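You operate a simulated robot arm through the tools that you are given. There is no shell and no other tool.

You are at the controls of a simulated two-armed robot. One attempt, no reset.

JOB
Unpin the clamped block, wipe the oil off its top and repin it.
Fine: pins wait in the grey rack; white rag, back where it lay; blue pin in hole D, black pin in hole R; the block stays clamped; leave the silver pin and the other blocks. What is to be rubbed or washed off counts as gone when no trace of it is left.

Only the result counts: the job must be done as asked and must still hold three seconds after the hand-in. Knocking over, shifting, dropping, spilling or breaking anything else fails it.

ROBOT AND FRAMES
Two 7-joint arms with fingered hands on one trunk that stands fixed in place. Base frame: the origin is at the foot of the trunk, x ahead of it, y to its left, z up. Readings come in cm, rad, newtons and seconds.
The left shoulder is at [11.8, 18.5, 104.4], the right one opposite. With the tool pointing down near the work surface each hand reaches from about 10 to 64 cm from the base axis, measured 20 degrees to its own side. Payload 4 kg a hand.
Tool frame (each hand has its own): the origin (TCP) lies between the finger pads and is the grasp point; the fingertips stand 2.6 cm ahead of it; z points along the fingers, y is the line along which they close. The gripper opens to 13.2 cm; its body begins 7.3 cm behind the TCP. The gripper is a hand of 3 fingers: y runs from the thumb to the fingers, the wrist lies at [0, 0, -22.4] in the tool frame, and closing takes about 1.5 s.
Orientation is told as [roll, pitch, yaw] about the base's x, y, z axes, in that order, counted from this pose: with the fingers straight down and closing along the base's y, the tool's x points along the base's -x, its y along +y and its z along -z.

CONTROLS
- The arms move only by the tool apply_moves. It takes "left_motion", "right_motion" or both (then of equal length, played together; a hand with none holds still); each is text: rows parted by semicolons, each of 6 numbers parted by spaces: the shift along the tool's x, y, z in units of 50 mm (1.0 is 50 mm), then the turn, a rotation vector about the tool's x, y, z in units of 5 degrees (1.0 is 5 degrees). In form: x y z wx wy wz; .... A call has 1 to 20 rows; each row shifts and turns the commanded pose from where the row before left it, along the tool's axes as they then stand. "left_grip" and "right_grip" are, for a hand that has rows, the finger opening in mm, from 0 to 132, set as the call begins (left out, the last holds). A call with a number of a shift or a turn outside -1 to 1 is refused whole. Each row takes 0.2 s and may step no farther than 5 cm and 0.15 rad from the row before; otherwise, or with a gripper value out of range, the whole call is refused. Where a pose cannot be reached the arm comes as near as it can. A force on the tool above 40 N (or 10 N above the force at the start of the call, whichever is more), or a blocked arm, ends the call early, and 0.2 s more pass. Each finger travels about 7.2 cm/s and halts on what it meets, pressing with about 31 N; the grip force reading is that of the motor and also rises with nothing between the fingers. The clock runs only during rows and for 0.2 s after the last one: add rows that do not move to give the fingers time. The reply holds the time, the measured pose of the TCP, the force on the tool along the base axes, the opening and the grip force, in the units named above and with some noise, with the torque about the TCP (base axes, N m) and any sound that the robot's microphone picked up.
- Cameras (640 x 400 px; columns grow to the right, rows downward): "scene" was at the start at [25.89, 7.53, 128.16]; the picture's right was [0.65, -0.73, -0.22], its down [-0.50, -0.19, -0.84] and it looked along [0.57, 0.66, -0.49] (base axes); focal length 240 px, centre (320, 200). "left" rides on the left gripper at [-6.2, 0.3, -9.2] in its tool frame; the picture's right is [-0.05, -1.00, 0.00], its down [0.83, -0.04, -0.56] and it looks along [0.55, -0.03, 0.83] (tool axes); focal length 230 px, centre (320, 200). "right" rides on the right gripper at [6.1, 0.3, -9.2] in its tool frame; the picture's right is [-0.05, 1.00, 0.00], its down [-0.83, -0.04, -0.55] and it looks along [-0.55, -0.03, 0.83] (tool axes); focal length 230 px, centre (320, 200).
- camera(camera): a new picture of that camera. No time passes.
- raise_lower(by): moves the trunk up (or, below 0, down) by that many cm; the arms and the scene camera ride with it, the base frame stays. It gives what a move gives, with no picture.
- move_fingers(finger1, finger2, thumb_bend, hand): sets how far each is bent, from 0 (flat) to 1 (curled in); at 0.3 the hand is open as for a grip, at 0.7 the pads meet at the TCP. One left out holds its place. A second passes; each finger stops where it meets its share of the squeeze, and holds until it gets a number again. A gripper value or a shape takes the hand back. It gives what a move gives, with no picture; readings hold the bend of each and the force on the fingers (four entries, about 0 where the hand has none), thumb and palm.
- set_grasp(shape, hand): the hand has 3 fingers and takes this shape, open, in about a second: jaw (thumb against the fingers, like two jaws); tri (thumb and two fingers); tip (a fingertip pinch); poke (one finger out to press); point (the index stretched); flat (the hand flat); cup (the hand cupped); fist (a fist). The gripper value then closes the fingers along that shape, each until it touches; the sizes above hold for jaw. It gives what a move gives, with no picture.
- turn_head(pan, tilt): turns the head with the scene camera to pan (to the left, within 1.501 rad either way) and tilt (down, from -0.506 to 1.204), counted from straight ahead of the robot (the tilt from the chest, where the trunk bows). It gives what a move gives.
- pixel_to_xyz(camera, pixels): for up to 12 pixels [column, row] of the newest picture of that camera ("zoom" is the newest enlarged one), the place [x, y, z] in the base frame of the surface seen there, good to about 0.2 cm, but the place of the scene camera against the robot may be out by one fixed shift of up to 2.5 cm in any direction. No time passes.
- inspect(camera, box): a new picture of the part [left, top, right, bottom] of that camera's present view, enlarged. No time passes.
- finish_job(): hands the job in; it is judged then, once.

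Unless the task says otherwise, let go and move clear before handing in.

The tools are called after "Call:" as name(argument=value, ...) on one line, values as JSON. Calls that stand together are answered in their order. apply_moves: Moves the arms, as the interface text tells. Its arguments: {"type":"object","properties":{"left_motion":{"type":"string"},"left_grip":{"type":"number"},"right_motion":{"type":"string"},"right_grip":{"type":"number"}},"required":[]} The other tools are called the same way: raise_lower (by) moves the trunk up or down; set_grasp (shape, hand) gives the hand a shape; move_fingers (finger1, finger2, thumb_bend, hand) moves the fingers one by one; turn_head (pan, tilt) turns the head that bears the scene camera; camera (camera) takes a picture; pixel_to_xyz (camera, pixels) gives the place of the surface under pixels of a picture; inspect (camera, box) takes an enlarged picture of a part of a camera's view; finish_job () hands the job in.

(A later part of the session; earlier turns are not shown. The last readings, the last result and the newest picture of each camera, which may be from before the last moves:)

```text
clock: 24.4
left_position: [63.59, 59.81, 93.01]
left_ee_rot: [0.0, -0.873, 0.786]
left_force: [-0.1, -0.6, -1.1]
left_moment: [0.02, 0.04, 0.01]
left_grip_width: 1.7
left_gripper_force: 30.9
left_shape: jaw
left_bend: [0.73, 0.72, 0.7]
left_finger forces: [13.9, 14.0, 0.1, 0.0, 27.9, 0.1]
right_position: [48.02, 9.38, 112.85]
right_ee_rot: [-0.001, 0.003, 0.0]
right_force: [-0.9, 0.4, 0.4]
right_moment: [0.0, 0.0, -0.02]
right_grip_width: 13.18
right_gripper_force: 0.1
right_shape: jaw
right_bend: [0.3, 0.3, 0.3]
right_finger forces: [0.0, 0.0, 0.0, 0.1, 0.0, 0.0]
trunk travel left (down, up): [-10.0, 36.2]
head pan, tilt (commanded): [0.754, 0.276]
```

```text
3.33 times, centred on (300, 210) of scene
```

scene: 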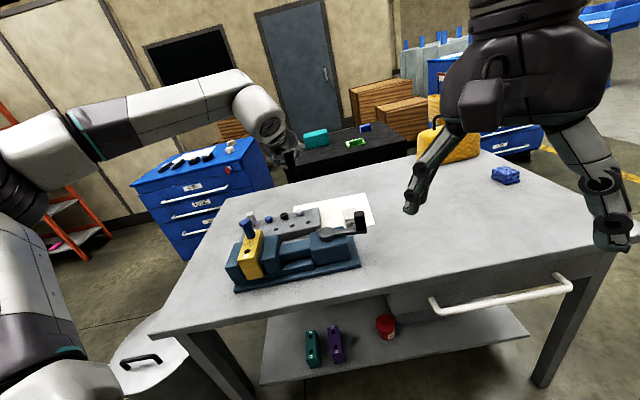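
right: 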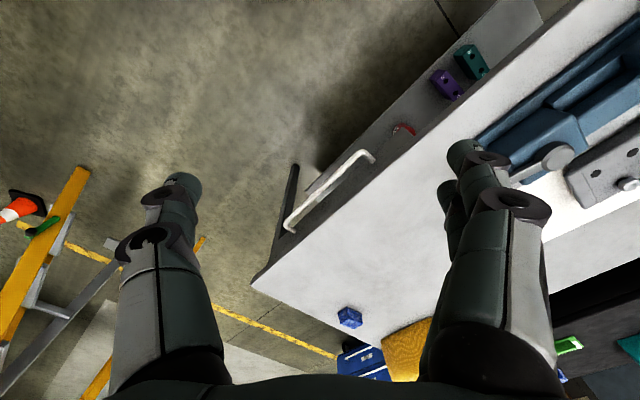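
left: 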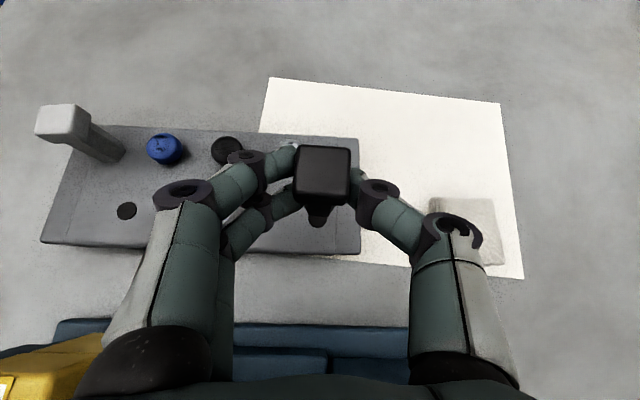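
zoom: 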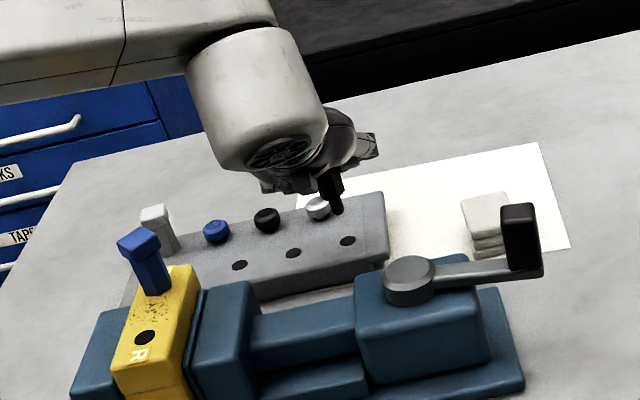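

In the scene the peg tip at zoom (337,212) stands above hole 4 at (348,241). I'll zoom the left view to check the remaining offset.

Call:
inspect(camera="left", box=[270, 130, 370, 260])

Call:
pixel_to_xyz(camera="left", pixels=[[323, 168], [300, 155], [346, 155], [300, 188], [346, 188], [317, 220], [126, 211], [345, 225], [300, 235]])

```text
3.08 times, centred on (320, 195) of left
```

zoom: 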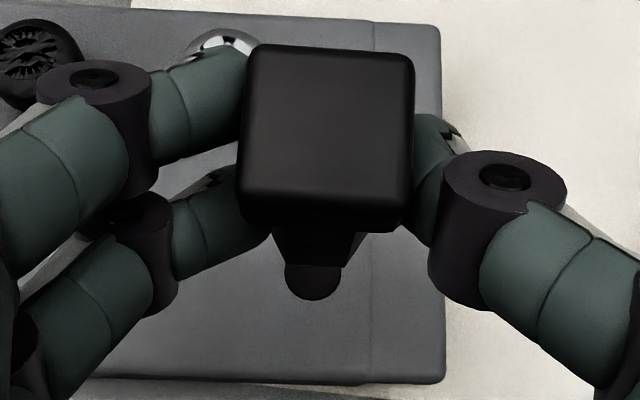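

```text
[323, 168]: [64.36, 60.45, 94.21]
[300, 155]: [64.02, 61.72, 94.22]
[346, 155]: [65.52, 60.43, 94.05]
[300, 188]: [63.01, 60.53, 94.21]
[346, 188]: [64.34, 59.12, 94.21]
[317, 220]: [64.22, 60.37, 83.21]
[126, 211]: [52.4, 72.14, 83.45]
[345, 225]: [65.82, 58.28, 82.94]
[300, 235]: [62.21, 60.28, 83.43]
```

Head centre [64.36, 60.45] sits over the hole seen at [64.3, 60.4]. I'll lower slowly 5.4 cm, watching the force.

Call:
apply_moves(left_motion="0.138 0 0.116 0 0 0; 0.138 0 0.116 0 0 0; 0.138 0 0.116 0 0 0; 0.138 0 0.116 0 0 0; 0.138 0 0.116 0 0 0; 0.138 0 0.116 0 0 0; 0 0 0 0 0 0; 0 0 0 0 0 0")

Call:
inspect(camera="left", box=[250, 120, 390, 260])

Call:
inspect(camera="scene", box=[240, 170, 380, 270])

```text
clock: 26.2
left_position: [63.36, 59.76, 87.74]
left_ee_rot: [0.0, -0.874, 0.785]
left_force: [0.7, -0.4, 0.0]
left_moment: [-0.06, 0.01, 0.03]
left_grip_width: 1.75
left_gripper_force: 31.1
left_shape: jaw
left_bend: [0.73, 0.72, 0.7]
left_finger forces: [13.9, 13.9, 0.0, 0.1, 28.0, 0.1]
right_position: [48.02, 9.3, 112.71]
right_ee_rot: [0.0, 0.001, 0.0]
right_force: [0.0, -0.4, -0.4]
right_moment: [0.01, 0.02, -0.02]
right_grip_width: 13.19
right_gripper_force: 0.1
right_shape: jaw
right_bend: [0.3, 0.3, 0.3]
right_finger forces: [0.0, 0.0, 0.1, 0.1, 0.0, 0.0]
trunk travel left (down, up): [-10.0, 36.2]
head pan, tilt (commanded): [0.754, 0.276]
```

```text
2.86 times, centred on (320, 190) of left
```

zoom: 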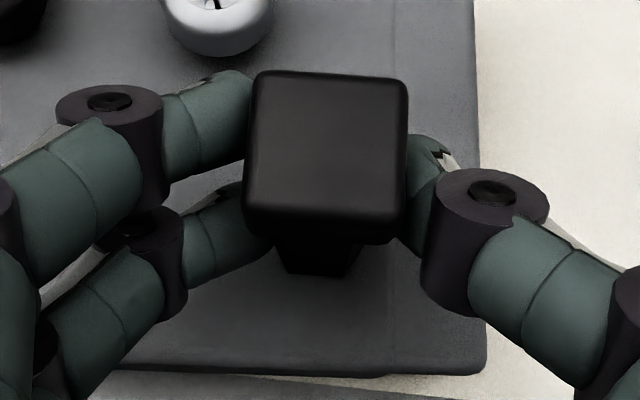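

```text
4.00 times, centred on (310, 220) of scene
```

zoom: 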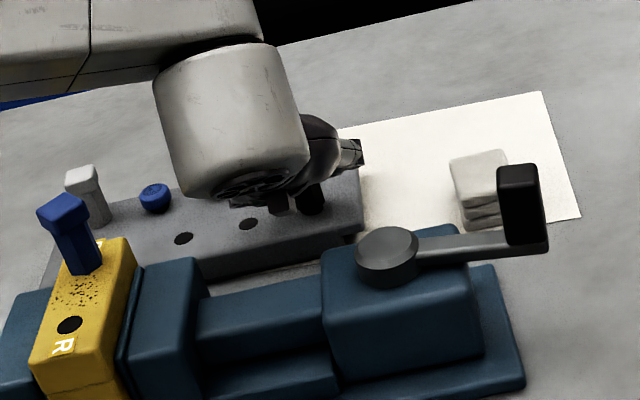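

The pin has gone in without force (all readings near zero) and stands about 0.3 cm above seating. I'll lower 0.25 cm and open the hand.

Call:
apply_moves(left_motion="0.038 0 0.032 0 0 0; 0 0 0 0 0 0")

Call:
apply_moves(left_motion="0 0 0 0 0 0; 0 0 0 0 0 0; 0 0 0 0 0 0; 0 0 0 0 0 0", left_grip=55)

Call:
camera(camera="left")

Call:
inspect(camera="left", box=[250, 120, 390, 260])

```text
clock: 26.8
left_position: [63.52, 59.71, 87.52]
left_ee_rot: [0.0, -0.875, 0.785]
left_force: [0.3, -0.6, -1.2]
left_moment: [0.03, 0.04, 0.0]
left_grip_width: 1.74
left_gripper_force: 31.0
left_shape: jaw
left_bend: [0.73, 0.72, 0.7]
left_finger forces: [13.9, 14.0, 0.1, 0.1, 27.9, 0.1]
right_position: [47.87, 9.48, 112.76]
right_ee_rot: [-0.001, 0.0, -0.001]
right_force: [0.0, 0.0, -0.1]
right_moment: [0.05, 0.04, 0.02]
right_grip_width: 13.2
right_gripper_force: 0.0
right_shape: jaw
right_bend: [0.3, 0.3, 0.3]
right_finger forces: [0.0, 0.1, 0.0, 0.0, 0.0, 0.0]
trunk travel left (down, up): [-10.0, 36.2]
head pan, tilt (commanded): [0.754, 0.276]
```

```text
clock: 27.8
left_position: [63.4, 59.66, 87.52]
left_ee_rot: [0.0, -0.873, 0.786]
left_force: [0.2, -0.8, 0.1]
left_moment: [-0.03, -0.03, 0.01]
left_grip_width: 5.45
left_gripper_force: 0.1
left_shape: jaw
left_bend: [0.73, 0.73, 0.7]
left_finger forces: [0.1, 0.0, 0.0, 0.1, 0.0, 0.0]
right_position: [47.95, 9.26, 112.74]
right_ee_rot: [0.0, -0.002, 0.0]
right_force: [0.1, -0.4, 0.5]
right_moment: [-0.02, -0.02, 0.03]
right_grip_width: 13.22
right_gripper_force: 0.0
right_shape: jaw
right_bend: [0.3, 0.3, 0.3]
right_finger forces: [0.0, 0.0, 0.1, 0.0, 0.0, 0.0]
trunk travel left (down, up): [-10.0, 36.2]
head pan, tilt (commanded): [0.754, 0.276]
```

```text
taken
```

left: 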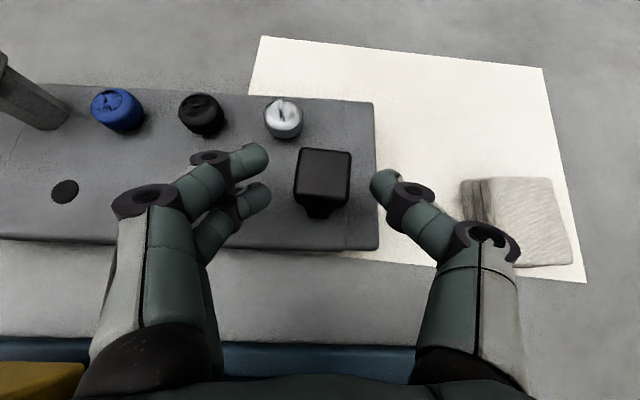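

```text
2.86 times, centred on (320, 190) of left
```

zoom: 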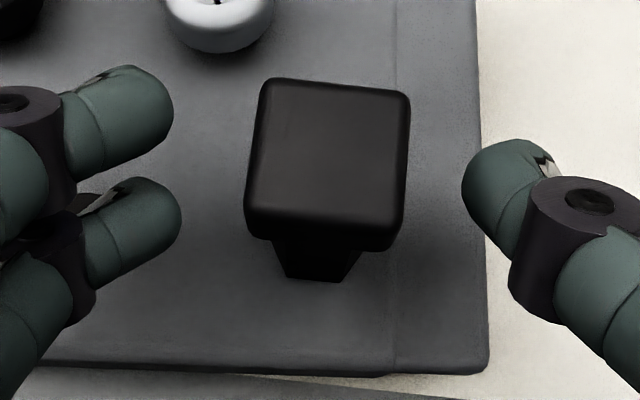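

The black pin stands alone in hole 4 and the rag is visible around (520,220). I'll read both before lifting the hand away.

Call:
pixel_to_xyz(camera="left", pixels=[[322, 172], [303, 158], [345, 192], [500, 185], [548, 183], [562, 255], [525, 225], [468, 185], [465, 200], [480, 195], [65, 190], [400, 200]])

Call:
inspect(camera="left", box=[420, 150, 620, 300])

```text
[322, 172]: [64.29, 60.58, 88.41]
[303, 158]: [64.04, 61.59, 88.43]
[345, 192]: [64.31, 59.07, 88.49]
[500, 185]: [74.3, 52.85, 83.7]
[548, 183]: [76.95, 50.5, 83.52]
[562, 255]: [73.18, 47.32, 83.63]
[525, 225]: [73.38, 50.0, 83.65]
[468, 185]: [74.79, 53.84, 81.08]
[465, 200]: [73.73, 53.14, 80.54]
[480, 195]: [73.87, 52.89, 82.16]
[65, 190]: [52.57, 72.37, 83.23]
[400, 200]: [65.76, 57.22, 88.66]
```

```text
2.67 times, centred on (520, 225) of left
```

zoom: 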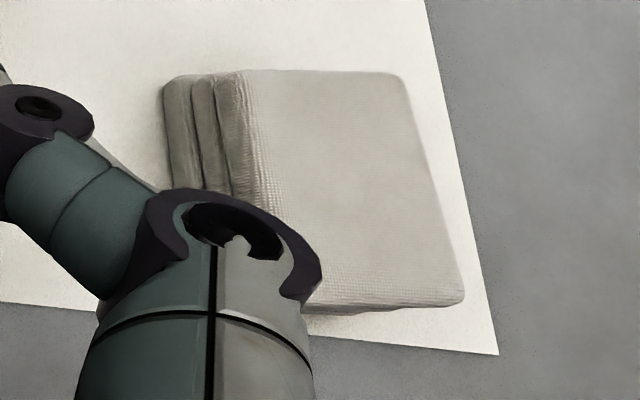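

The black pin is seated (head top z 88.4) and the rag's top lies at z 83.65 around [73.4, 50]. I'll lift off, go over to the blue pin at [45.4, 61.9] and turn to yaw 91° to match its flats.

Call:
apply_moves(left_motion="-0.536 0 -0.45 0 0 0; -0.536 0 -0.45 0 0 0; -0.536 0 -0.45 0 0 0; -0.536 0 -0.45 0 0 0; -0.536 0 -0.45 0 0 0; 0.307 0.541 -0.366 0 0 0; 0.307 0.541 -0.366 0 0 0; 0.307 0.541 -0.366 0 0 0; 0.307 0.541 -0.366 0 0 0; 0.307 0.541 -0.366 0 0 0; 0 0 0 -0.881 0 -0.74; 0 0 0 -0.881 0 -0.74; 0 0 0 -0.881 0 -0.74; 0 0 0 -0.881 0 -0.74; 0 0 0 -0.881 0 -0.74; 0 0 0 -0.881 0 -0.74; 0 0 0 -0.881 0 -0.74; 0 0 0 -0.881 0 -0.74; 0 0 0 0 0 0", left_grip=60)

Call:
camera(camera="left")

Call:
inspect(camera="left", box=[240, 130, 400, 260])

Call:
inspect(camera="scene", box=[220, 150, 380, 270])

```text
clock: 31.8
left_position: [45.43, 60.94, 105.05]
left_ee_rot: [-0.001, -0.871, 1.59]
left_force: [0.3, 0.5, 0.3]
left_moment: [0.01, -0.03, -0.01]
left_grip_width: 5.98
left_gripper_force: 0.1
left_shape: jaw
left_bend: [0.73, 0.73, 0.7]
left_finger forces: [0.0, 0.0, 0.1, 0.1, 0.0, 0.0]
right_position: [47.98, 9.33, 112.75]
right_ee_rot: [0.0, 0.0, 0.0]
right_force: [0.2, -0.2, 0.3]
right_moment: [0.02, 0.0, 0.0]
right_grip_width: 13.17
right_gripper_force: 0.2
right_shape: jaw
right_bend: [0.3, 0.3, 0.3]
right_finger forces: [0.1, 0.0, 0.0, 0.0, 0.0, 0.1]
trunk travel left (down, up): [-10.0, 36.2]
head pan, tilt (commanded): [0.754, 0.276]
```

```text
taken
```

left: 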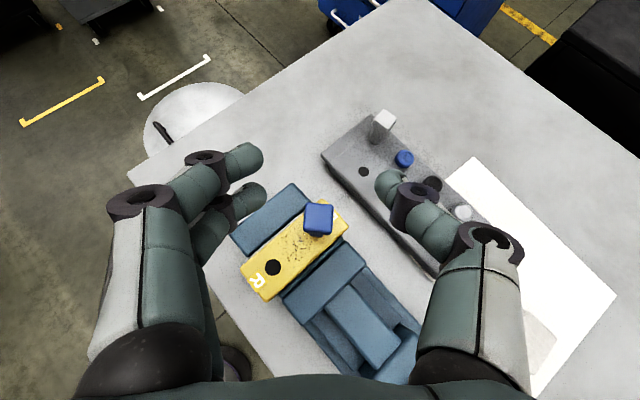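

```text
3.08 times, centred on (320, 195) of left
```

zoom: 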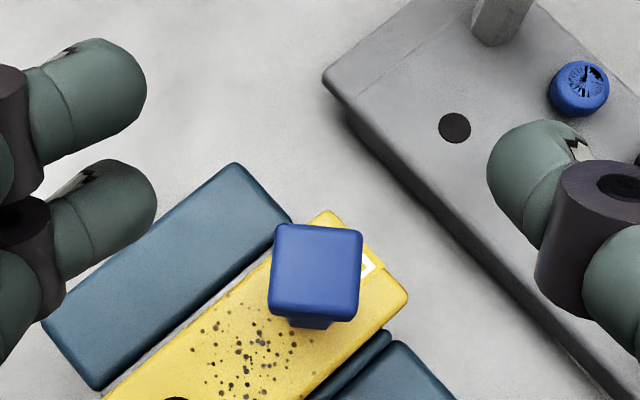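

```text
3.33 times, centred on (300, 210) of scene
```

zoom: 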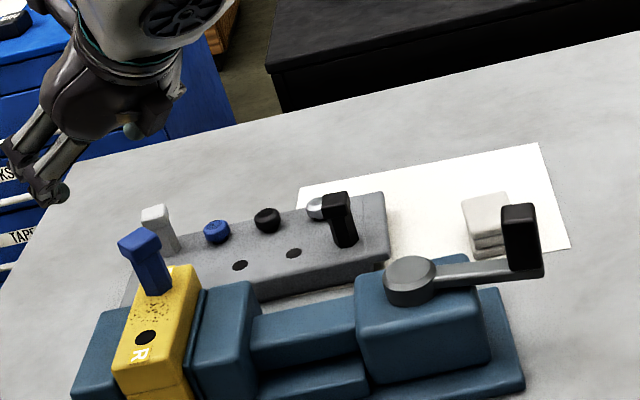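

The blue head is square to the hand, centred near (318.7,219). I'll read its centre and then descend.

Call:
pixel_to_xyz(camera="left", pixels=[[319, 219], [308, 206], [331, 207], [308, 230], [331, 231], [272, 267], [338, 215]])

```text
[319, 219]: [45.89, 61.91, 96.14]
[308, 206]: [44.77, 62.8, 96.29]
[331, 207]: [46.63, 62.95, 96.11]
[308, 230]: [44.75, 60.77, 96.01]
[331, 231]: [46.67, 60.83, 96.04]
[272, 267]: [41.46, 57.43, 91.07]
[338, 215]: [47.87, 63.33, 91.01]
```

The blue pin's centre is [45.72, 61.85]. I'll shift 0.3 cm sideways, descend 10 cm to the same height as the black pin's grasp and close.

Call:
apply_moves(left_motion="0.52 -0.019 0.422 0 0 0; 0.52 -0.019 0.422 0 0 0; 0.52 -0.019 0.422 0 0 0; 0 0 0 0 0 0; 0 0 0 0 0 0")

Call:
inspect(camera="left", box=[220, 110, 420, 270])

```text
clock: 33.0
left_position: [45.79, 60.51, 94.88]
left_ee_rot: [-0.001, -0.873, 1.588]
left_force: [0.1, -0.7, -1.0]
left_moment: [-0.01, 0.0, -0.02]
left_grip_width: 5.96
left_gripper_force: 0.2
left_shape: jaw
left_bend: [0.73, 0.73, 0.7]
left_finger forces: [0.0, 0.0, 0.0, 0.1, 0.0, 0.0]
right_position: [47.99, 9.26, 112.62]
right_ee_rot: [0.001, -0.001, 0.0]
right_force: [-0.1, -1.6, -0.4]
right_moment: [0.03, -0.03, 0.01]
right_grip_width: 13.16
right_gripper_force: 0.1
right_shape: jaw
right_bend: [0.3, 0.3, 0.3]
right_finger forces: [0.0, 0.1, 0.0, 0.0, 0.0, 0.0]
trunk travel left (down, up): [-10.0, 36.2]
head pan, tilt (commanded): [0.754, 0.276]
```

```text
2.50 times, centred on (320, 190) of left
```

zoom: 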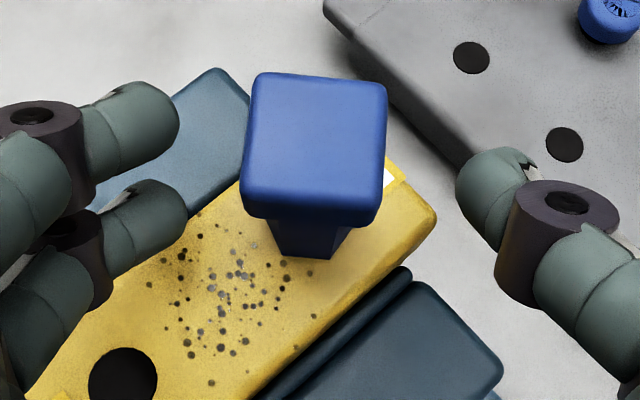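

The head sits about 0.2 cm farther out than the black one did, so I'll nudge outward and close.

Call:
apply_moves(left_motion="-0.026 0 0.031 0 0 0; 0 0 0 0 0 0")

Call:
apply_moves(left_motion="0 0 0 0 0 0; 0 0 0 0 0 0; 0 0 0 0 0 0; 0 0 0 0 0 0; 0 0 0 0 0 0; 0 0 0 0 0 0; 0 0 0 0 0 0", left_grip=0)

Call:
inspect(camera="left", box=[220, 110, 420, 270])

```text
clock: 33.6
left_position: [45.79, 60.85, 94.89]
left_ee_rot: [-0.001, -0.874, 1.587]
left_force: [-0.5, -0.3, -0.8]
left_moment: [0.03, 0.0, 0.01]
left_grip_width: 5.95
left_gripper_force: 0.1
left_shape: jaw
left_bend: [0.73, 0.73, 0.7]
left_finger forces: [0.1, 0.0, 0.0, 0.1, 0.0, 0.1]
right_position: [47.92, 9.34, 112.79]
right_ee_rot: [0.002, 0.001, -0.002]
right_force: [-0.7, 1.0, -0.5]
right_moment: [0.01, 0.01, 0.01]
right_grip_width: 13.18
right_gripper_force: 0.1
right_shape: jaw
right_bend: [0.3, 0.3, 0.3]
right_finger forces: [0.0, 0.0, 0.0, 0.0, 0.1, 0.0]
trunk travel left (down, up): [-10.0, 36.2]
head pan, tilt (commanded): [0.754, 0.276]
```

```text
clock: 35.2
left_position: [45.84, 60.9, 94.93]
left_ee_rot: [0.0, -0.871, 1.587]
left_force: [0.0, 0.2, -0.9]
left_moment: [0.01, -0.01, 0.0]
left_grip_width: 1.75
left_gripper_force: 31.5
left_shape: jaw
left_bend: [0.72, 0.72, 0.7]
left_finger forces: [13.9, 13.8, 0.0, 0.0, 27.7, 0.0]
right_position: [47.91, 9.38, 112.65]
right_ee_rot: [0.0, 0.0, -0.001]
right_force: [-0.1, -0.2, 0.7]
right_moment: [-0.02, -0.02, 0.02]
right_grip_width: 13.17
right_gripper_force: 0.1
right_shape: jaw
right_bend: [0.3, 0.3, 0.3]
right_finger forces: [0.0, 0.0, 0.0, 0.1, 0.1, 0.1]
trunk travel left (down, up): [-10.0, 36.2]
head pan, tilt (commanded): [0.754, 0.276]
```

```text
2.50 times, centred on (320, 190) of left
```

zoom: 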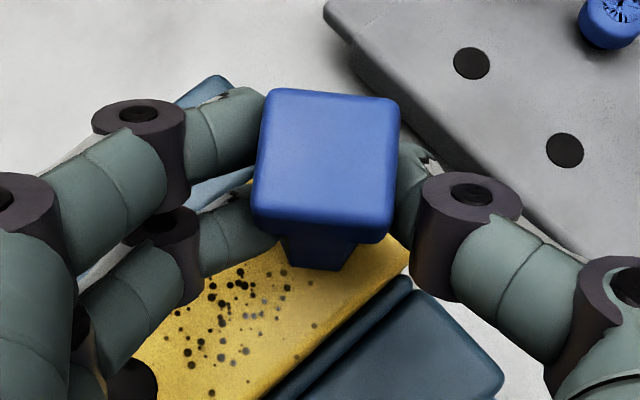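

The blue pin is gripped evenly (13.9 + 13.8 N against 27.7 N). I'll lift it straight up 12 cm.

Call:
apply_moves(left_motion="-0.153 0 -0.129 0 0 0; -0.23 0 -0.193 0 0 0; -0.383 0 -0.322 0 0 0; -0.536 0 -0.45 0 0 0; -0.536 0 -0.45 0 0 0; 0 0 0 0 0 0")

Call:
camera(camera="left")

Call:
inspect(camera="left", box=[220, 180, 380, 300])

```text
clock: 36.6
left_position: [45.73, 61.12, 106.95]
left_ee_rot: [0.002, -0.87, 1.588]
left_force: [-0.6, -0.8, -0.3]
left_moment: [0.0, -0.01, -0.01]
left_grip_width: 1.7
left_gripper_force: 31.1
left_shape: jaw
left_bend: [0.72, 0.72, 0.7]
left_finger forces: [13.9, 13.8, 0.1, 0.1, 27.8, 0.0]
right_position: [48.08, 9.35, 112.62]
right_ee_rot: [0.001, 0.0, 0.002]
right_force: [0.5, -0.1, 0.3]
right_moment: [0.0, -0.02, 0.0]
right_grip_width: 13.17
right_gripper_force: 0.0
right_shape: jaw
right_bend: [0.3, 0.3, 0.3]
right_finger forces: [0.0, 0.0, 0.1, 0.0, 0.0, 0.1]
trunk travel left (down, up): [-10.0, 36.2]
head pan, tilt (commanded): [0.754, 0.276]
```

```text
taken
```

left: 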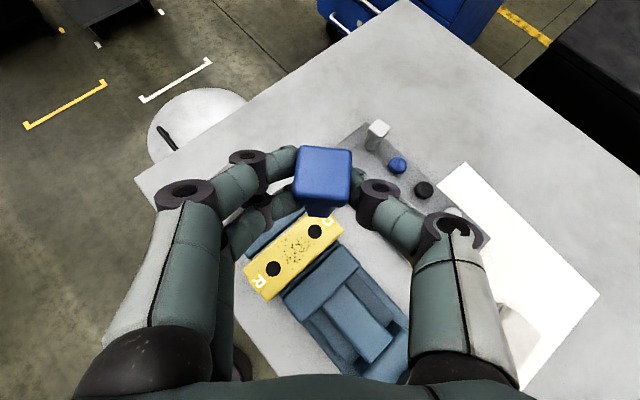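

```text
3.33 times, centred on (300, 240) of left
```

zoom: 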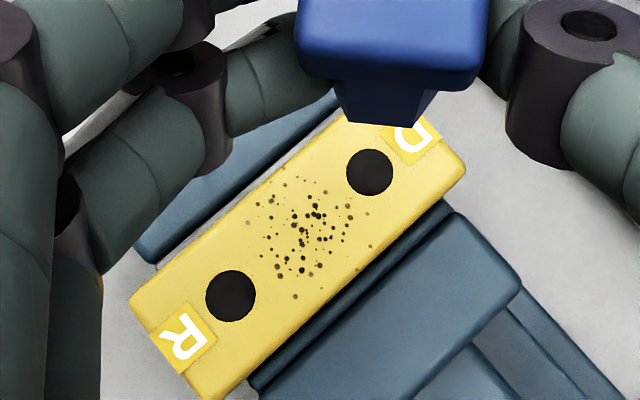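

The "D" label sits by the hole the blue pin came from, and the oil specks lie between the two holes. I'll record both hole positions and carry the blue pin to above rack hole 2 with yaw 75°.

Call:
pixel_to_xyz(camera="left", pixels=[[314.7, 231.6], [273, 268.5], [260, 258], [290, 240], [344, 228], [305, 262], [245, 270], [322, 222], [300, 300]])

Call:
apply_moves(left_motion="0 0 0 0.817 0 0.686; 0 0 0 0.817 0 0.686; 0 0 0 0.817 0 0.686; -0.281 -0.424 0.334 0 0 0; -0.281 -0.424 0.334 0 0 0; -0.281 -0.424 0.334 0 0 0; -0.281 -0.424 0.334 0 0 0; 0 0 0 0 0 0; 0 0 0 0 0 0")

Call:
camera(camera="left")

Call:
inspect(camera="left", box=[250, 130, 390, 270])

```text
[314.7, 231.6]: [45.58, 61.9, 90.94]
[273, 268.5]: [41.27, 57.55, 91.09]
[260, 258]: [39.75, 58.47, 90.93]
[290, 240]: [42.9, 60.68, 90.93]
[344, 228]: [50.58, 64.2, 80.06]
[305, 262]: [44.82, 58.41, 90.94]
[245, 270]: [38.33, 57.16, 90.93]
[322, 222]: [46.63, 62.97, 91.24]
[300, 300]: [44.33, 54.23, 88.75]
```

```text
clock: 38.6
left_position: [56.17, 67.34, 106.94]
left_ee_rot: [-0.001, -0.873, 1.309]
left_force: [-0.7, -0.3, -0.9]
left_moment: [0.02, 0.01, 0.0]
left_grip_width: 1.73
left_gripper_force: 31.4
left_shape: jaw
left_bend: [0.72, 0.72, 0.7]
left_finger forces: [14.0, 13.9, 0.0, 0.1, 27.8, 0.1]
right_position: [48.06, 9.35, 112.74]
right_ee_rot: [-0.001, 0.0, -0.001]
right_force: [-0.8, -0.4, -0.1]
right_moment: [-0.02, 0.04, 0.02]
right_grip_width: 13.19
right_gripper_force: 0.1
right_shape: jaw
right_bend: [0.3, 0.3, 0.3]
right_finger forces: [0.0, 0.1, 0.0, 0.0, 0.0, 0.0]
trunk travel left (down, up): [-10.0, 36.2]
head pan, tilt (commanded): [0.754, 0.276]
```

```text
taken
```

left: 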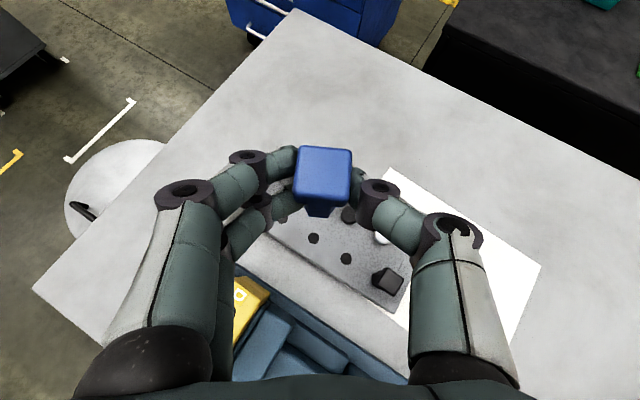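

```text
2.86 times, centred on (320, 200) of left
```

zoom: 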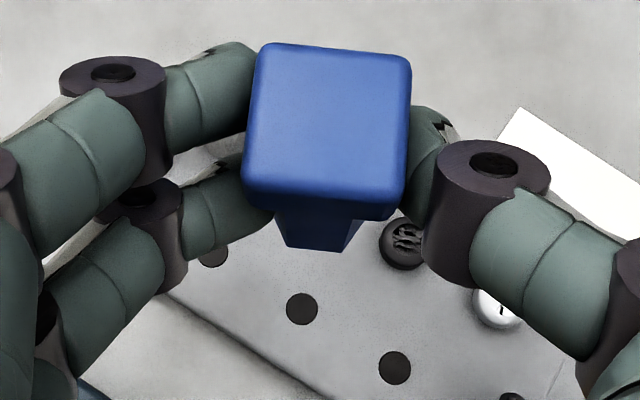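

Rack hole 2 shows at about (313.4,238) and hole 3 at (346,258). I'll read the hole and the head's corners.

Call:
pixel_to_xyz(camera="left", pixels=[[313.4, 238.1], [346.2, 258.4], [283, 219], [300, 155], [346, 155], [300, 188], [346, 188], [323, 168.5]])

```text
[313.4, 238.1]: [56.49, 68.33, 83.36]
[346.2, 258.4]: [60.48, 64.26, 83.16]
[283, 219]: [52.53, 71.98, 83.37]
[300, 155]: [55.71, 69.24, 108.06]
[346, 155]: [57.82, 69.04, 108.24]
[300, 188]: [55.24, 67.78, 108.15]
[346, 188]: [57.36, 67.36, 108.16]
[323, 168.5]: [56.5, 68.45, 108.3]
```

The blue pin's axis [56.5, 68.45] is right over hole 2 at [56.49, 68.33]. I'll descend 14 cm and check the clearance to the vise.

Call:
apply_moves(left_motion="0.536 0 0.45 0 0 0; 0.536 0 0.45 0 0 0; 0.536 0 0.45 0 0 0; 0.536 0 0.45 0 0 0; 0 0 0 0 0 0; 0 0 0 0 0 0")

Call:
camera(camera="left")

Call:
inspect(camera="scene", box=[220, 150, 380, 270])

Call:
inspect(camera="left", box=[270, 130, 370, 260])

```text
clock: 40.0
left_position: [56.13, 67.09, 92.76]
left_ee_rot: [0.002, -0.872, 1.308]
left_force: [0.1, 0.3, -0.2]
left_moment: [-0.02, -0.01, 0.01]
left_grip_width: 1.72
left_gripper_force: 31.0
left_shape: jaw
left_bend: [0.72, 0.72, 0.7]
left_finger forces: [13.9, 13.8, 0.0, 0.1, 27.8, 0.0]
right_position: [48.19, 9.27, 112.67]
right_ee_rot: [0.0, 0.001, 0.001]
right_force: [0.0, 0.7, -0.3]
right_moment: [0.01, 0.02, 0.01]
right_grip_width: 13.17
right_gripper_force: 0.1
right_shape: jaw
right_bend: [0.3, 0.3, 0.3]
right_finger forces: [0.1, 0.0, 0.0, 0.0, 0.1, 0.0]
trunk travel left (down, up): [-10.0, 36.2]
head pan, tilt (commanded): [0.754, 0.276]
```

```text
taken
```

left: 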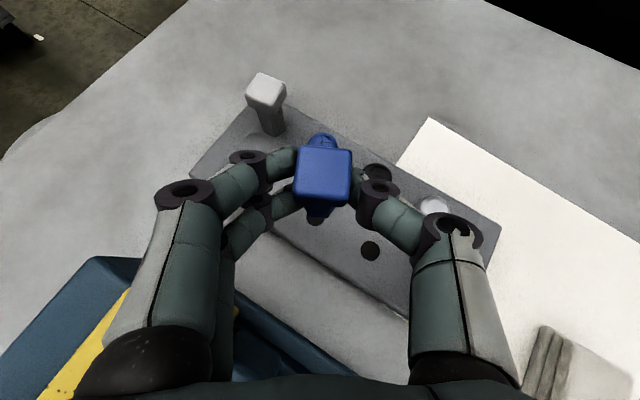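

```text
3.33 times, centred on (300, 210) of scene
```

zoom: 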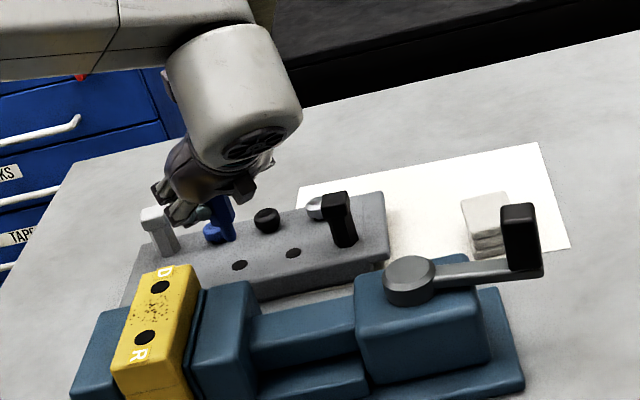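

```text
3.08 times, centred on (320, 195) of left
```

zoom: 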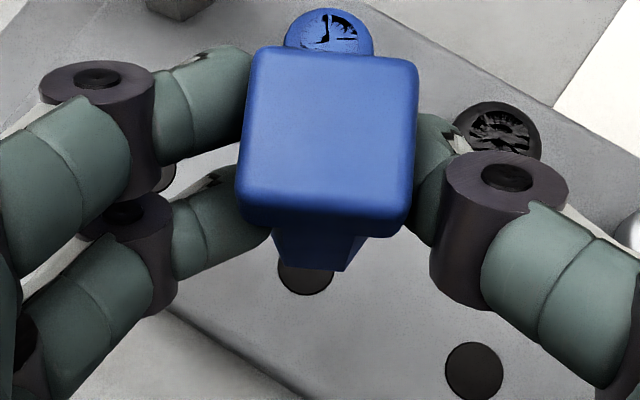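

The pin hangs over hole 2 and my estimate leaves about 1.5 cm from the hand to the vise jaw and about 2 cm to the black pin. I'll lower slowly 5.4 cm, watching the force.

Call:
apply_moves(left_motion="0.138 0 0.116 0 0 0; 0.138 0 0.116 0 0 0; 0.138 0 0.116 0 0 0; 0.138 0 0.116 0 0 0; 0.138 0 0.116 0 0 0; 0.138 0 0.116 0 0 0; 0 0 0 0 0 0; 0 0 0 0 0 0")

Call:
camera(camera="left")

Call:
inspect(camera="scene", box=[220, 160, 360, 270])

```text
clock: 41.8
left_position: [56.25, 67.07, 87.43]
left_ee_rot: [0.002, -0.873, 1.309]
left_force: [-1.8, 1.2, -1.0]
left_moment: [0.05, 0.08, 0.04]
left_grip_width: 1.72
left_gripper_force: 31.3
left_shape: jaw
left_bend: [0.72, 0.72, 0.7]
left_finger forces: [14.3, 15.1, 0.0, 0.0, 27.4, 0.0]
right_position: [48.07, 9.33, 112.66]
right_ee_rot: [-0.001, -0.001, 0.001]
right_force: [-1.4, 0.4, -0.3]
right_moment: [0.03, 0.02, 0.01]
right_grip_width: 13.17
right_gripper_force: 0.1
right_shape: jaw
right_bend: [0.3, 0.3, 0.3]
right_finger forces: [0.0, 0.0, 0.0, 0.0, 0.0, 0.1]
trunk travel left (down, up): [-10.0, 36.2]
head pan, tilt (commanded): [0.754, 0.276]
```

```text
taken
```

left: 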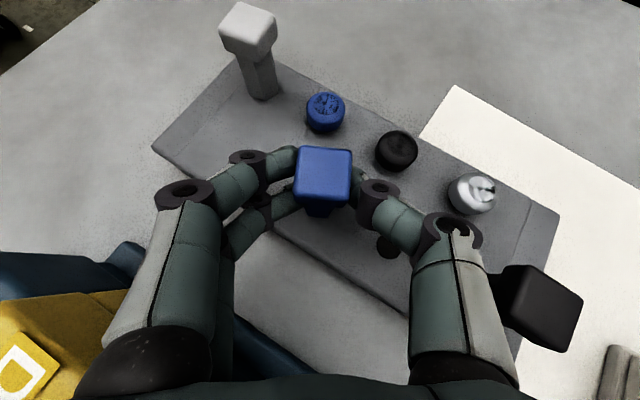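

```text
3.64 times, centred on (290, 215) of scene
```

zoom: 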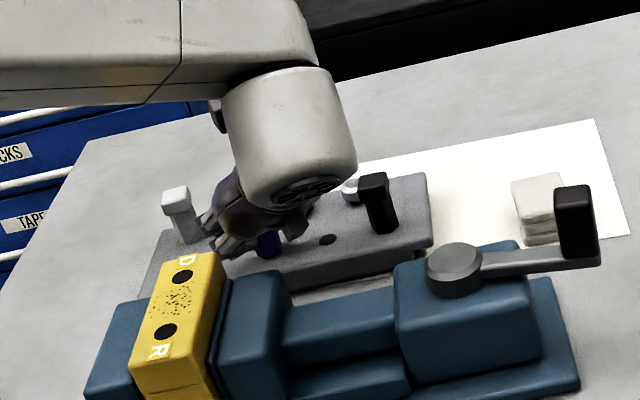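

The blue pin is almost seated with only about 2 N of side force, and the black pin stands clear at (540,305). I'll check the head's height, then open just to 36 mm so the thumb stays clear of the black pin.

Call:
pixel_to_xyz(camera="left", pixels=[[300, 155], [346, 155], [300, 188], [346, 188], [323, 169], [540, 300]])

Call:
apply_moves(left_motion="0 0 0 0 0 0; 0 0 0 0 0 0; 0 0 0 0 0 0; 0 0 0 0 0 0", left_grip=36)

Call:
camera(camera="left")

```text
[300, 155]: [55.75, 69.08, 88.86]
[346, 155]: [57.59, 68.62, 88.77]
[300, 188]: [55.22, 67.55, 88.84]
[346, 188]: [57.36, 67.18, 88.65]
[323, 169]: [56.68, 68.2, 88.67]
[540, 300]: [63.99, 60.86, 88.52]
```

```text
clock: 42.8
left_position: [56.31, 67.12, 87.59]
left_ee_rot: [0.0, -0.873, 1.307]
left_force: [-0.1, 0.7, -0.3]
left_moment: [0.03, -0.01, 0.0]
left_grip_width: 3.57
left_gripper_force: 0.0
left_shape: jaw
left_bend: [0.74, 0.74, 0.7]
left_finger forces: [0.0, 0.0, 0.0, 0.0, 0.1, 0.0]
right_position: [48.0, 9.3, 112.7]
right_ee_rot: [0.0, 0.0, 0.0]
right_force: [0.7, 1.0, -0.3]
right_moment: [0.01, -0.02, -0.04]
right_grip_width: 13.19
right_gripper_force: 0.0
right_shape: jaw
right_bend: [0.3, 0.3, 0.3]
right_finger forces: [0.0, 0.1, 0.0, 0.1, 0.0, 0.0]
trunk travel left (down, up): [-10.0, 36.2]
head pan, tilt (commanded): [0.754, 0.276]
```

```text
taken
```

left: 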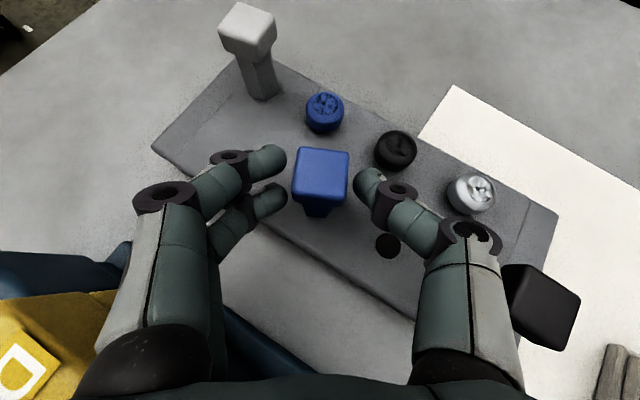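

The blue pin stands free in hole 2. I'll read its seat, then lift the hand straight up.

Call:
pixel_to_xyz(camera="left", pixels=[[300, 155], [342, 157], [298, 185], [342, 190], [320, 170], [540, 300]])

Call:
apply_moves(left_motion="-0.306 0 -0.257 0 0 0; -0.536 0 -0.45 0 0 0; -0.536 0 -0.45 0 0 0; -0.536 0 -0.45 0 0 0; -0.536 0 -0.45 0 0 0; -0.23 0 -0.193 0 0 0; 0 0 0 0 0 0")

Call:
camera(camera="left")

Call:
camera(camera="scene")

```text
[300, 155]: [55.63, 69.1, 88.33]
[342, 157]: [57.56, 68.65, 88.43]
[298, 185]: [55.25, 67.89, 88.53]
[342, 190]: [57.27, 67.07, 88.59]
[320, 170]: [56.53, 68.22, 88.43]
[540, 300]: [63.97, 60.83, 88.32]
```

```text
clock: 44.4
left_position: [56.09, 67.24, 105.29]
left_ee_rot: [0.0, -0.873, 1.31]
left_force: [0.2, 0.6, -0.1]
left_moment: [0.0, 0.0, 0.01]
left_grip_width: 3.55
left_gripper_force: 0.0
left_shape: jaw
left_bend: [0.73, 0.73, 0.7]
left_finger forces: [0.0, 0.0, 0.0, 0.1, 0.0, 0.0]
right_position: [47.96, 9.38, 112.76]
right_ee_rot: [0.0, -0.001, 0.0]
right_force: [0.4, -0.1, -0.1]
right_moment: [-0.01, 0.0, -0.02]
right_grip_width: 13.19
right_gripper_force: 0.0
right_shape: jaw
right_bend: [0.3, 0.3, 0.3]
right_finger forces: [0.1, 0.0, 0.1, 0.0, 0.0, 0.0]
trunk travel left (down, up): [-10.0, 36.2]
head pan, tilt (commanded): [0.754, 0.276]
```

```text
taken
```

left: 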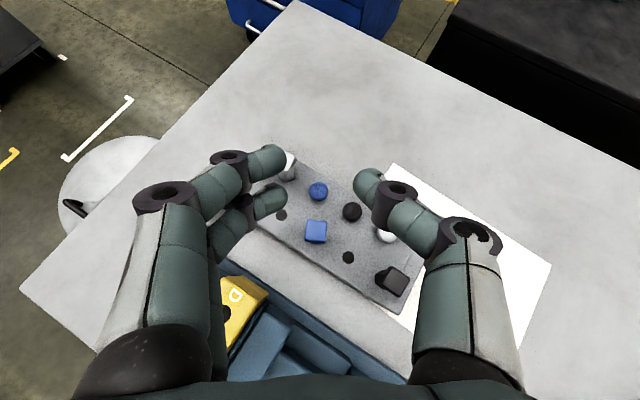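

```text
taken
```

scene: 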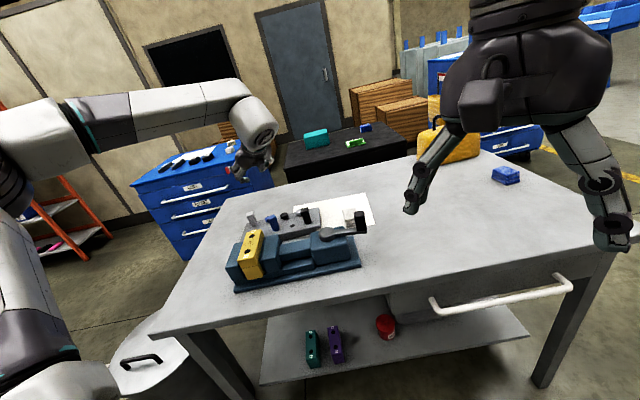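

Both pins wait in the rack (blue head top z 88.4). Before taking the rag I'll compare the pale folded stack with the blue folded thing at (505,175).

Call:
inspect(camera="scene", box=[470, 150, 550, 200])

Call:
inspect(camera="scene", box=[290, 180, 390, 250])

```text
8.00 times, centred on (510, 175) of scene
```

zoom: 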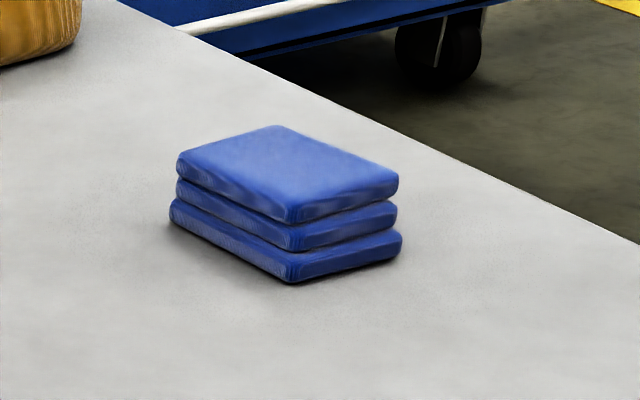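

```text
5.71 times, centred on (340, 215) of scene
```

zoom: 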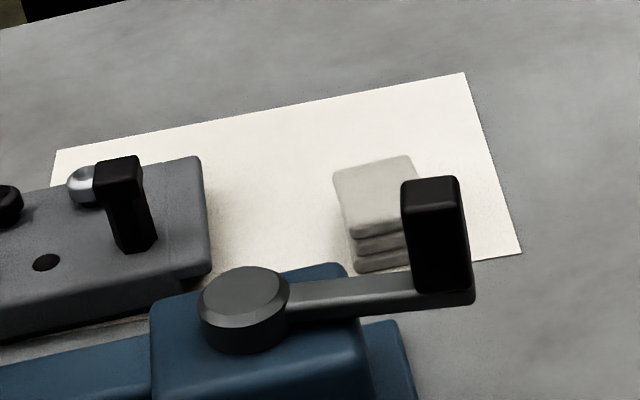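

The pale folded stack on the sheet is the white rag (the other one at (505,175) is blue). The crank handle at [62.2, 38.3, 93.9] is in the way of a flat approach, so I'll test a steeper hand (30° tilt) at yaw 45° and see whether the reach holds.

Call:
apply_moves(left_motion="0 0 0 0.92 0 0.772; 0 0 0 0.92 0 0.772; 0 0 0 0.92 0 0.772; 0 0 0 0.92 0 0.772; 0 0 0 0.92 0 0.772; 0 0 0 0 1 0; 0 0 0 0 1 0; 0 0 0 0 1 0; 0 0 0 0 1 0; 0 0 0 0 0 0", left_grip=90)

```text
clock: 46.6
left_position: [56.15, 67.18, 105.12]
left_ee_rot: [0.001, -0.523, 0.786]
left_force: [-0.2, -0.5, 0.1]
left_moment: [-0.01, 0.02, -0.04]
left_grip_width: 8.97
left_gripper_force: 0.1
left_shape: jaw
left_bend: [0.69, 0.69, 0.66]
left_finger forces: [0.1, 0.0, 0.0, 0.0, 0.0, 0.0]
right_position: [47.99, 9.21, 112.72]
right_ee_rot: [-0.001, 0.0, 0.0]
right_force: [-0.1, -0.4, -0.2]
right_moment: [0.0, 0.0, -0.03]
right_grip_width: 13.18
right_gripper_force: 0.0
right_shape: jaw
right_bend: [0.3, 0.3, 0.3]
right_finger forces: [0.0, 0.0, 0.1, 0.2, 0.0, 0.1]
trunk travel left (down, up): [-10.0, 36.2]
head pan, tilt (commanded): [0.754, 0.276]
```

The steeper pose is reachable here. I'll move sideways to hover over the rag at about [72.6, 49.6, 100].

Call:
apply_moves(left_motion="0.108 -0.803 0.134 0 0 0; 0.108 -0.803 0.134 0 0 0; 0.108 -0.803 0.134 0 0 0; 0.108 -0.803 0.134 0 0 0; 0.108 -0.803 0.134 0 0 0; 0.108 -0.803 0.134 0 0 0; 0 0 0 0 0 0; 0 0 0 0 0 0")

Call:
camera(camera="left")

Call:
camera(camera="scene")

```text
clock: 48.4
left_position: [72.88, 49.54, 99.85]
left_ee_rot: [0.003, -0.523, 0.787]
left_force: [0.4, -0.6, 1.0]
left_moment: [0.0, -0.03, 0.0]
left_grip_width: 8.96
left_gripper_force: 0.0
left_shape: jaw
left_bend: [0.69, 0.69, 0.66]
left_finger forces: [0.0, 0.0, 0.0, 0.0, 0.0, 0.0]
right_position: [48.02, 9.15, 112.56]
right_ee_rot: [0.0, 0.003, 0.0]
right_force: [-1.0, 0.5, -0.3]
right_moment: [0.03, 0.05, 0.0]
right_grip_width: 13.17
right_gripper_force: 0.0
right_shape: jaw
right_bend: [0.3, 0.3, 0.3]
right_finger forces: [0.0, 0.1, 0.0, 0.0, 0.0, 0.0]
trunk travel left (down, up): [-10.0, 36.2]
head pan, tilt (commanded): [0.754, 0.276]
```

```text
taken
```

left: 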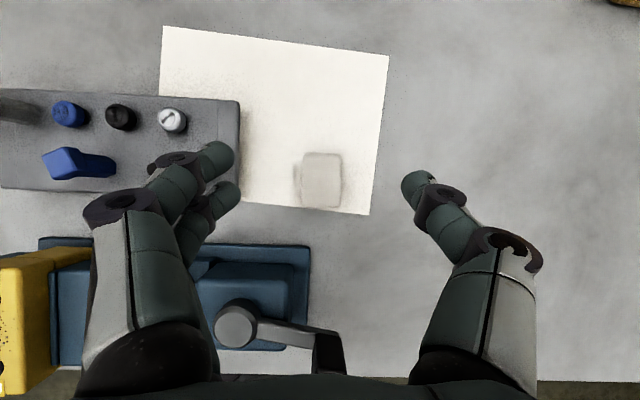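

```text
taken
```

scene: 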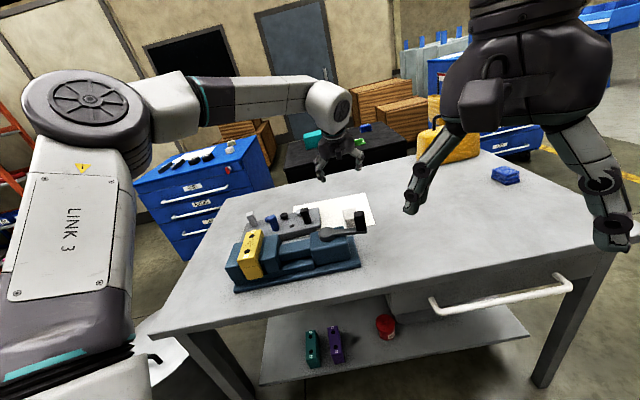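

The reach holds: the hand is at [72.9, 49.5, 99.9] and the rag shows at (320,180). I'll zoom in and read its corners.

Call:
inspect(camera="left", box=[260, 130, 400, 230])

Call:
pixel_to_xyz(camera="left", pixels=[[307, 157], [338, 157], [337, 202], [305, 200], [322, 180], [296, 165], [297, 195], [325, 208], [340, 355], [310, 350], [235, 325], [280, 190]])

```text
4.00 times, centred on (330, 180) of left
```

zoom: 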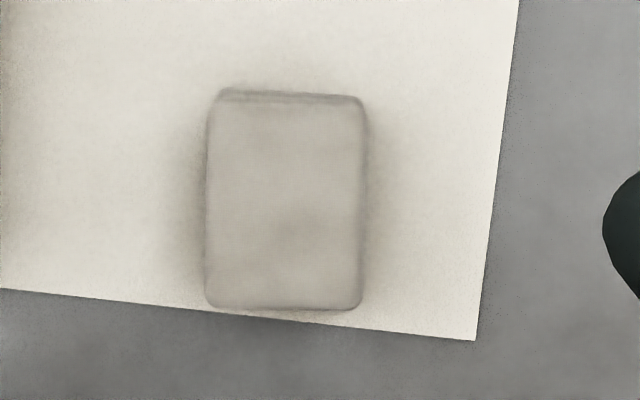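

```text
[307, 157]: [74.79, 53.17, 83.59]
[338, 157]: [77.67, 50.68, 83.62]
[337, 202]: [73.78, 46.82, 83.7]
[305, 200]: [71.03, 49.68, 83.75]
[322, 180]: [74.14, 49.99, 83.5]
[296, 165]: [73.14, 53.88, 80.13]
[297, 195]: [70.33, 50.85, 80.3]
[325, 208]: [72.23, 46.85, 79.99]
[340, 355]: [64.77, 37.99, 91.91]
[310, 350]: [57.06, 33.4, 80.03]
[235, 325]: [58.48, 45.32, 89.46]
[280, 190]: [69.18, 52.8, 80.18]
```

The rag is 4.75 cm wide by 6.4 cm long, centred at [74.14, 49.99], top z 83.65, and square with the hand at yaw 45°. I'll descend 9.5 cm with an 80 mm opening and check.

Call:
apply_moves(left_motion="0.303 -0.038 0.557 0 0 0; 0.303 -0.038 0.557 0 0 0; 0.303 -0.039 0.557 0 0 0; 0 0 0 0 0 0; 0 0 0 0 0 0", left_grip=80)

Call:
camera(camera="left")

Call:
inspect(camera="left", box=[220, 110, 420, 260])

Call:
pixel_to_xyz(camera="left", pixels=[[322, 180], [300, 160], [345, 160], [300, 200], [345, 200], [330, 330]])

```text
clock: 49.6
left_position: [73.2, 49.54, 90.55]
left_ee_rot: [0.0, -0.522, 0.787]
left_force: [1.1, 0.0, -0.2]
left_moment: [-0.01, -0.02, -0.01]
left_grip_width: 8.03
left_gripper_force: 0.1
left_shape: jaw
left_bend: [0.71, 0.71, 0.71]
left_finger forces: [0.1, 0.0, 0.1, 0.1, 0.0, 0.0]
right_position: [48.06, 9.27, 112.76]
right_ee_rot: [0.0, 0.001, 0.001]
right_force: [0.6, -0.3, -0.5]
right_moment: [0.0, -0.01, 0.03]
right_grip_width: 13.2
right_gripper_force: 0.0
right_shape: jaw
right_bend: [0.3, 0.3, 0.3]
right_finger forces: [0.0, 0.1, 0.0, 0.1, 0.1, 0.0]
trunk travel left (down, up): [-10.0, 36.2]
head pan, tilt (commanded): [0.754, 0.276]
```

```text
taken
```

left: 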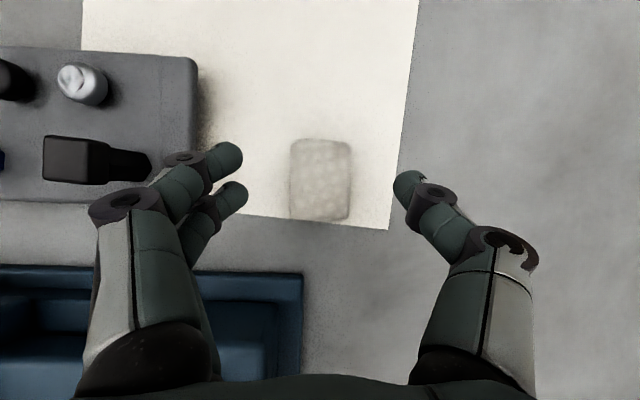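

```text
2.67 times, centred on (320, 185) of left
```

zoom: 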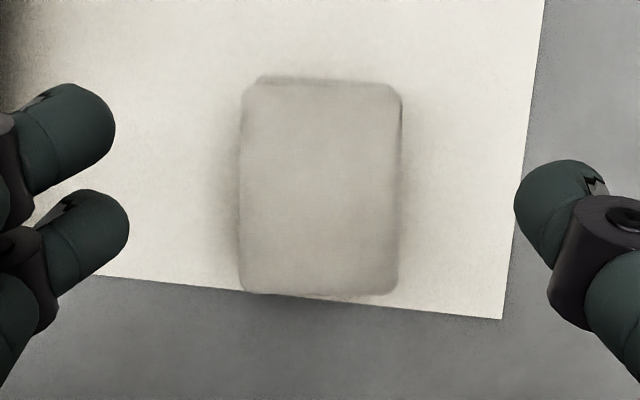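

```text
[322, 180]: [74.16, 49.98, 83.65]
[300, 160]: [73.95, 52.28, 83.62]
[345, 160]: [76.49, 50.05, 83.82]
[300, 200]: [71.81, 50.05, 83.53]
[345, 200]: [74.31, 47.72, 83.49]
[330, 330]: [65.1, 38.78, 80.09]
```

The rag's centre is confirmed at [74.1, 50.0]. I'll descend to TCP z 84.0 with the fingers either side of it.

Call:
apply_moves(left_motion="0.209 -0.021 0.383 0 0 0; 0.209 -0.021 0.383 0 0 0; 0.209 -0.02 0.383 0 0 0; 0 0 0 0 0 0; 0 0 0 0 0 0")

Call:
camera(camera="left")

Call:
inspect(camera="scene", box=[280, 150, 400, 260])

```text
clock: 50.8
left_position: [73.44, 49.16, 83.99]
left_ee_rot: [0.0, -0.524, 0.786]
left_force: [-0.2, -1.1, 0.0]
left_moment: [-0.01, 0.01, 0.0]
left_grip_width: 8.02
left_gripper_force: 0.1
left_shape: jaw
left_bend: [0.71, 0.71, 0.71]
left_finger forces: [0.0, 0.0, 0.0, 0.0, 0.1, 0.1]
right_position: [48.02, 9.36, 112.75]
right_ee_rot: [0.0, 0.002, 0.0]
right_force: [-0.5, -0.6, -0.4]
right_moment: [0.0, -0.02, 0.01]
right_grip_width: 13.21
right_gripper_force: 0.0
right_shape: jaw
right_bend: [0.3, 0.3, 0.3]
right_finger forces: [0.1, 0.1, 0.1, 0.0, 0.0, 0.0]
trunk travel left (down, up): [-10.0, 36.2]
head pan, tilt (commanded): [0.754, 0.276]
```

```text
taken
```

left: 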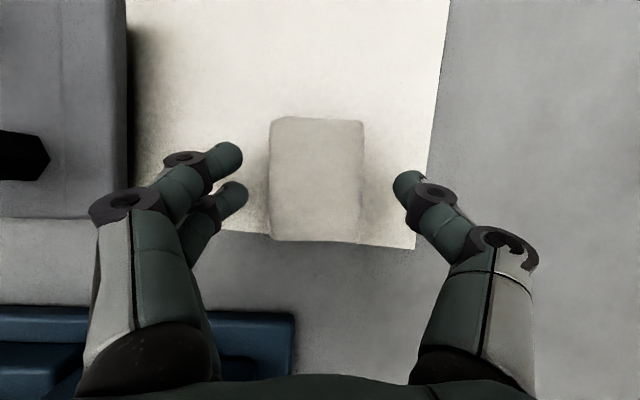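

```text
3.64 times, centred on (340, 205) of scene
```

zoom: 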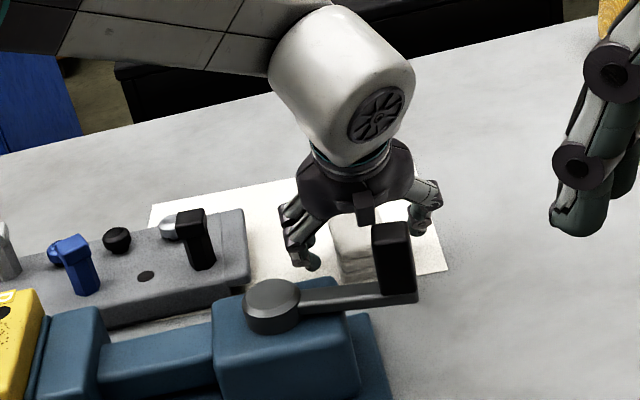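

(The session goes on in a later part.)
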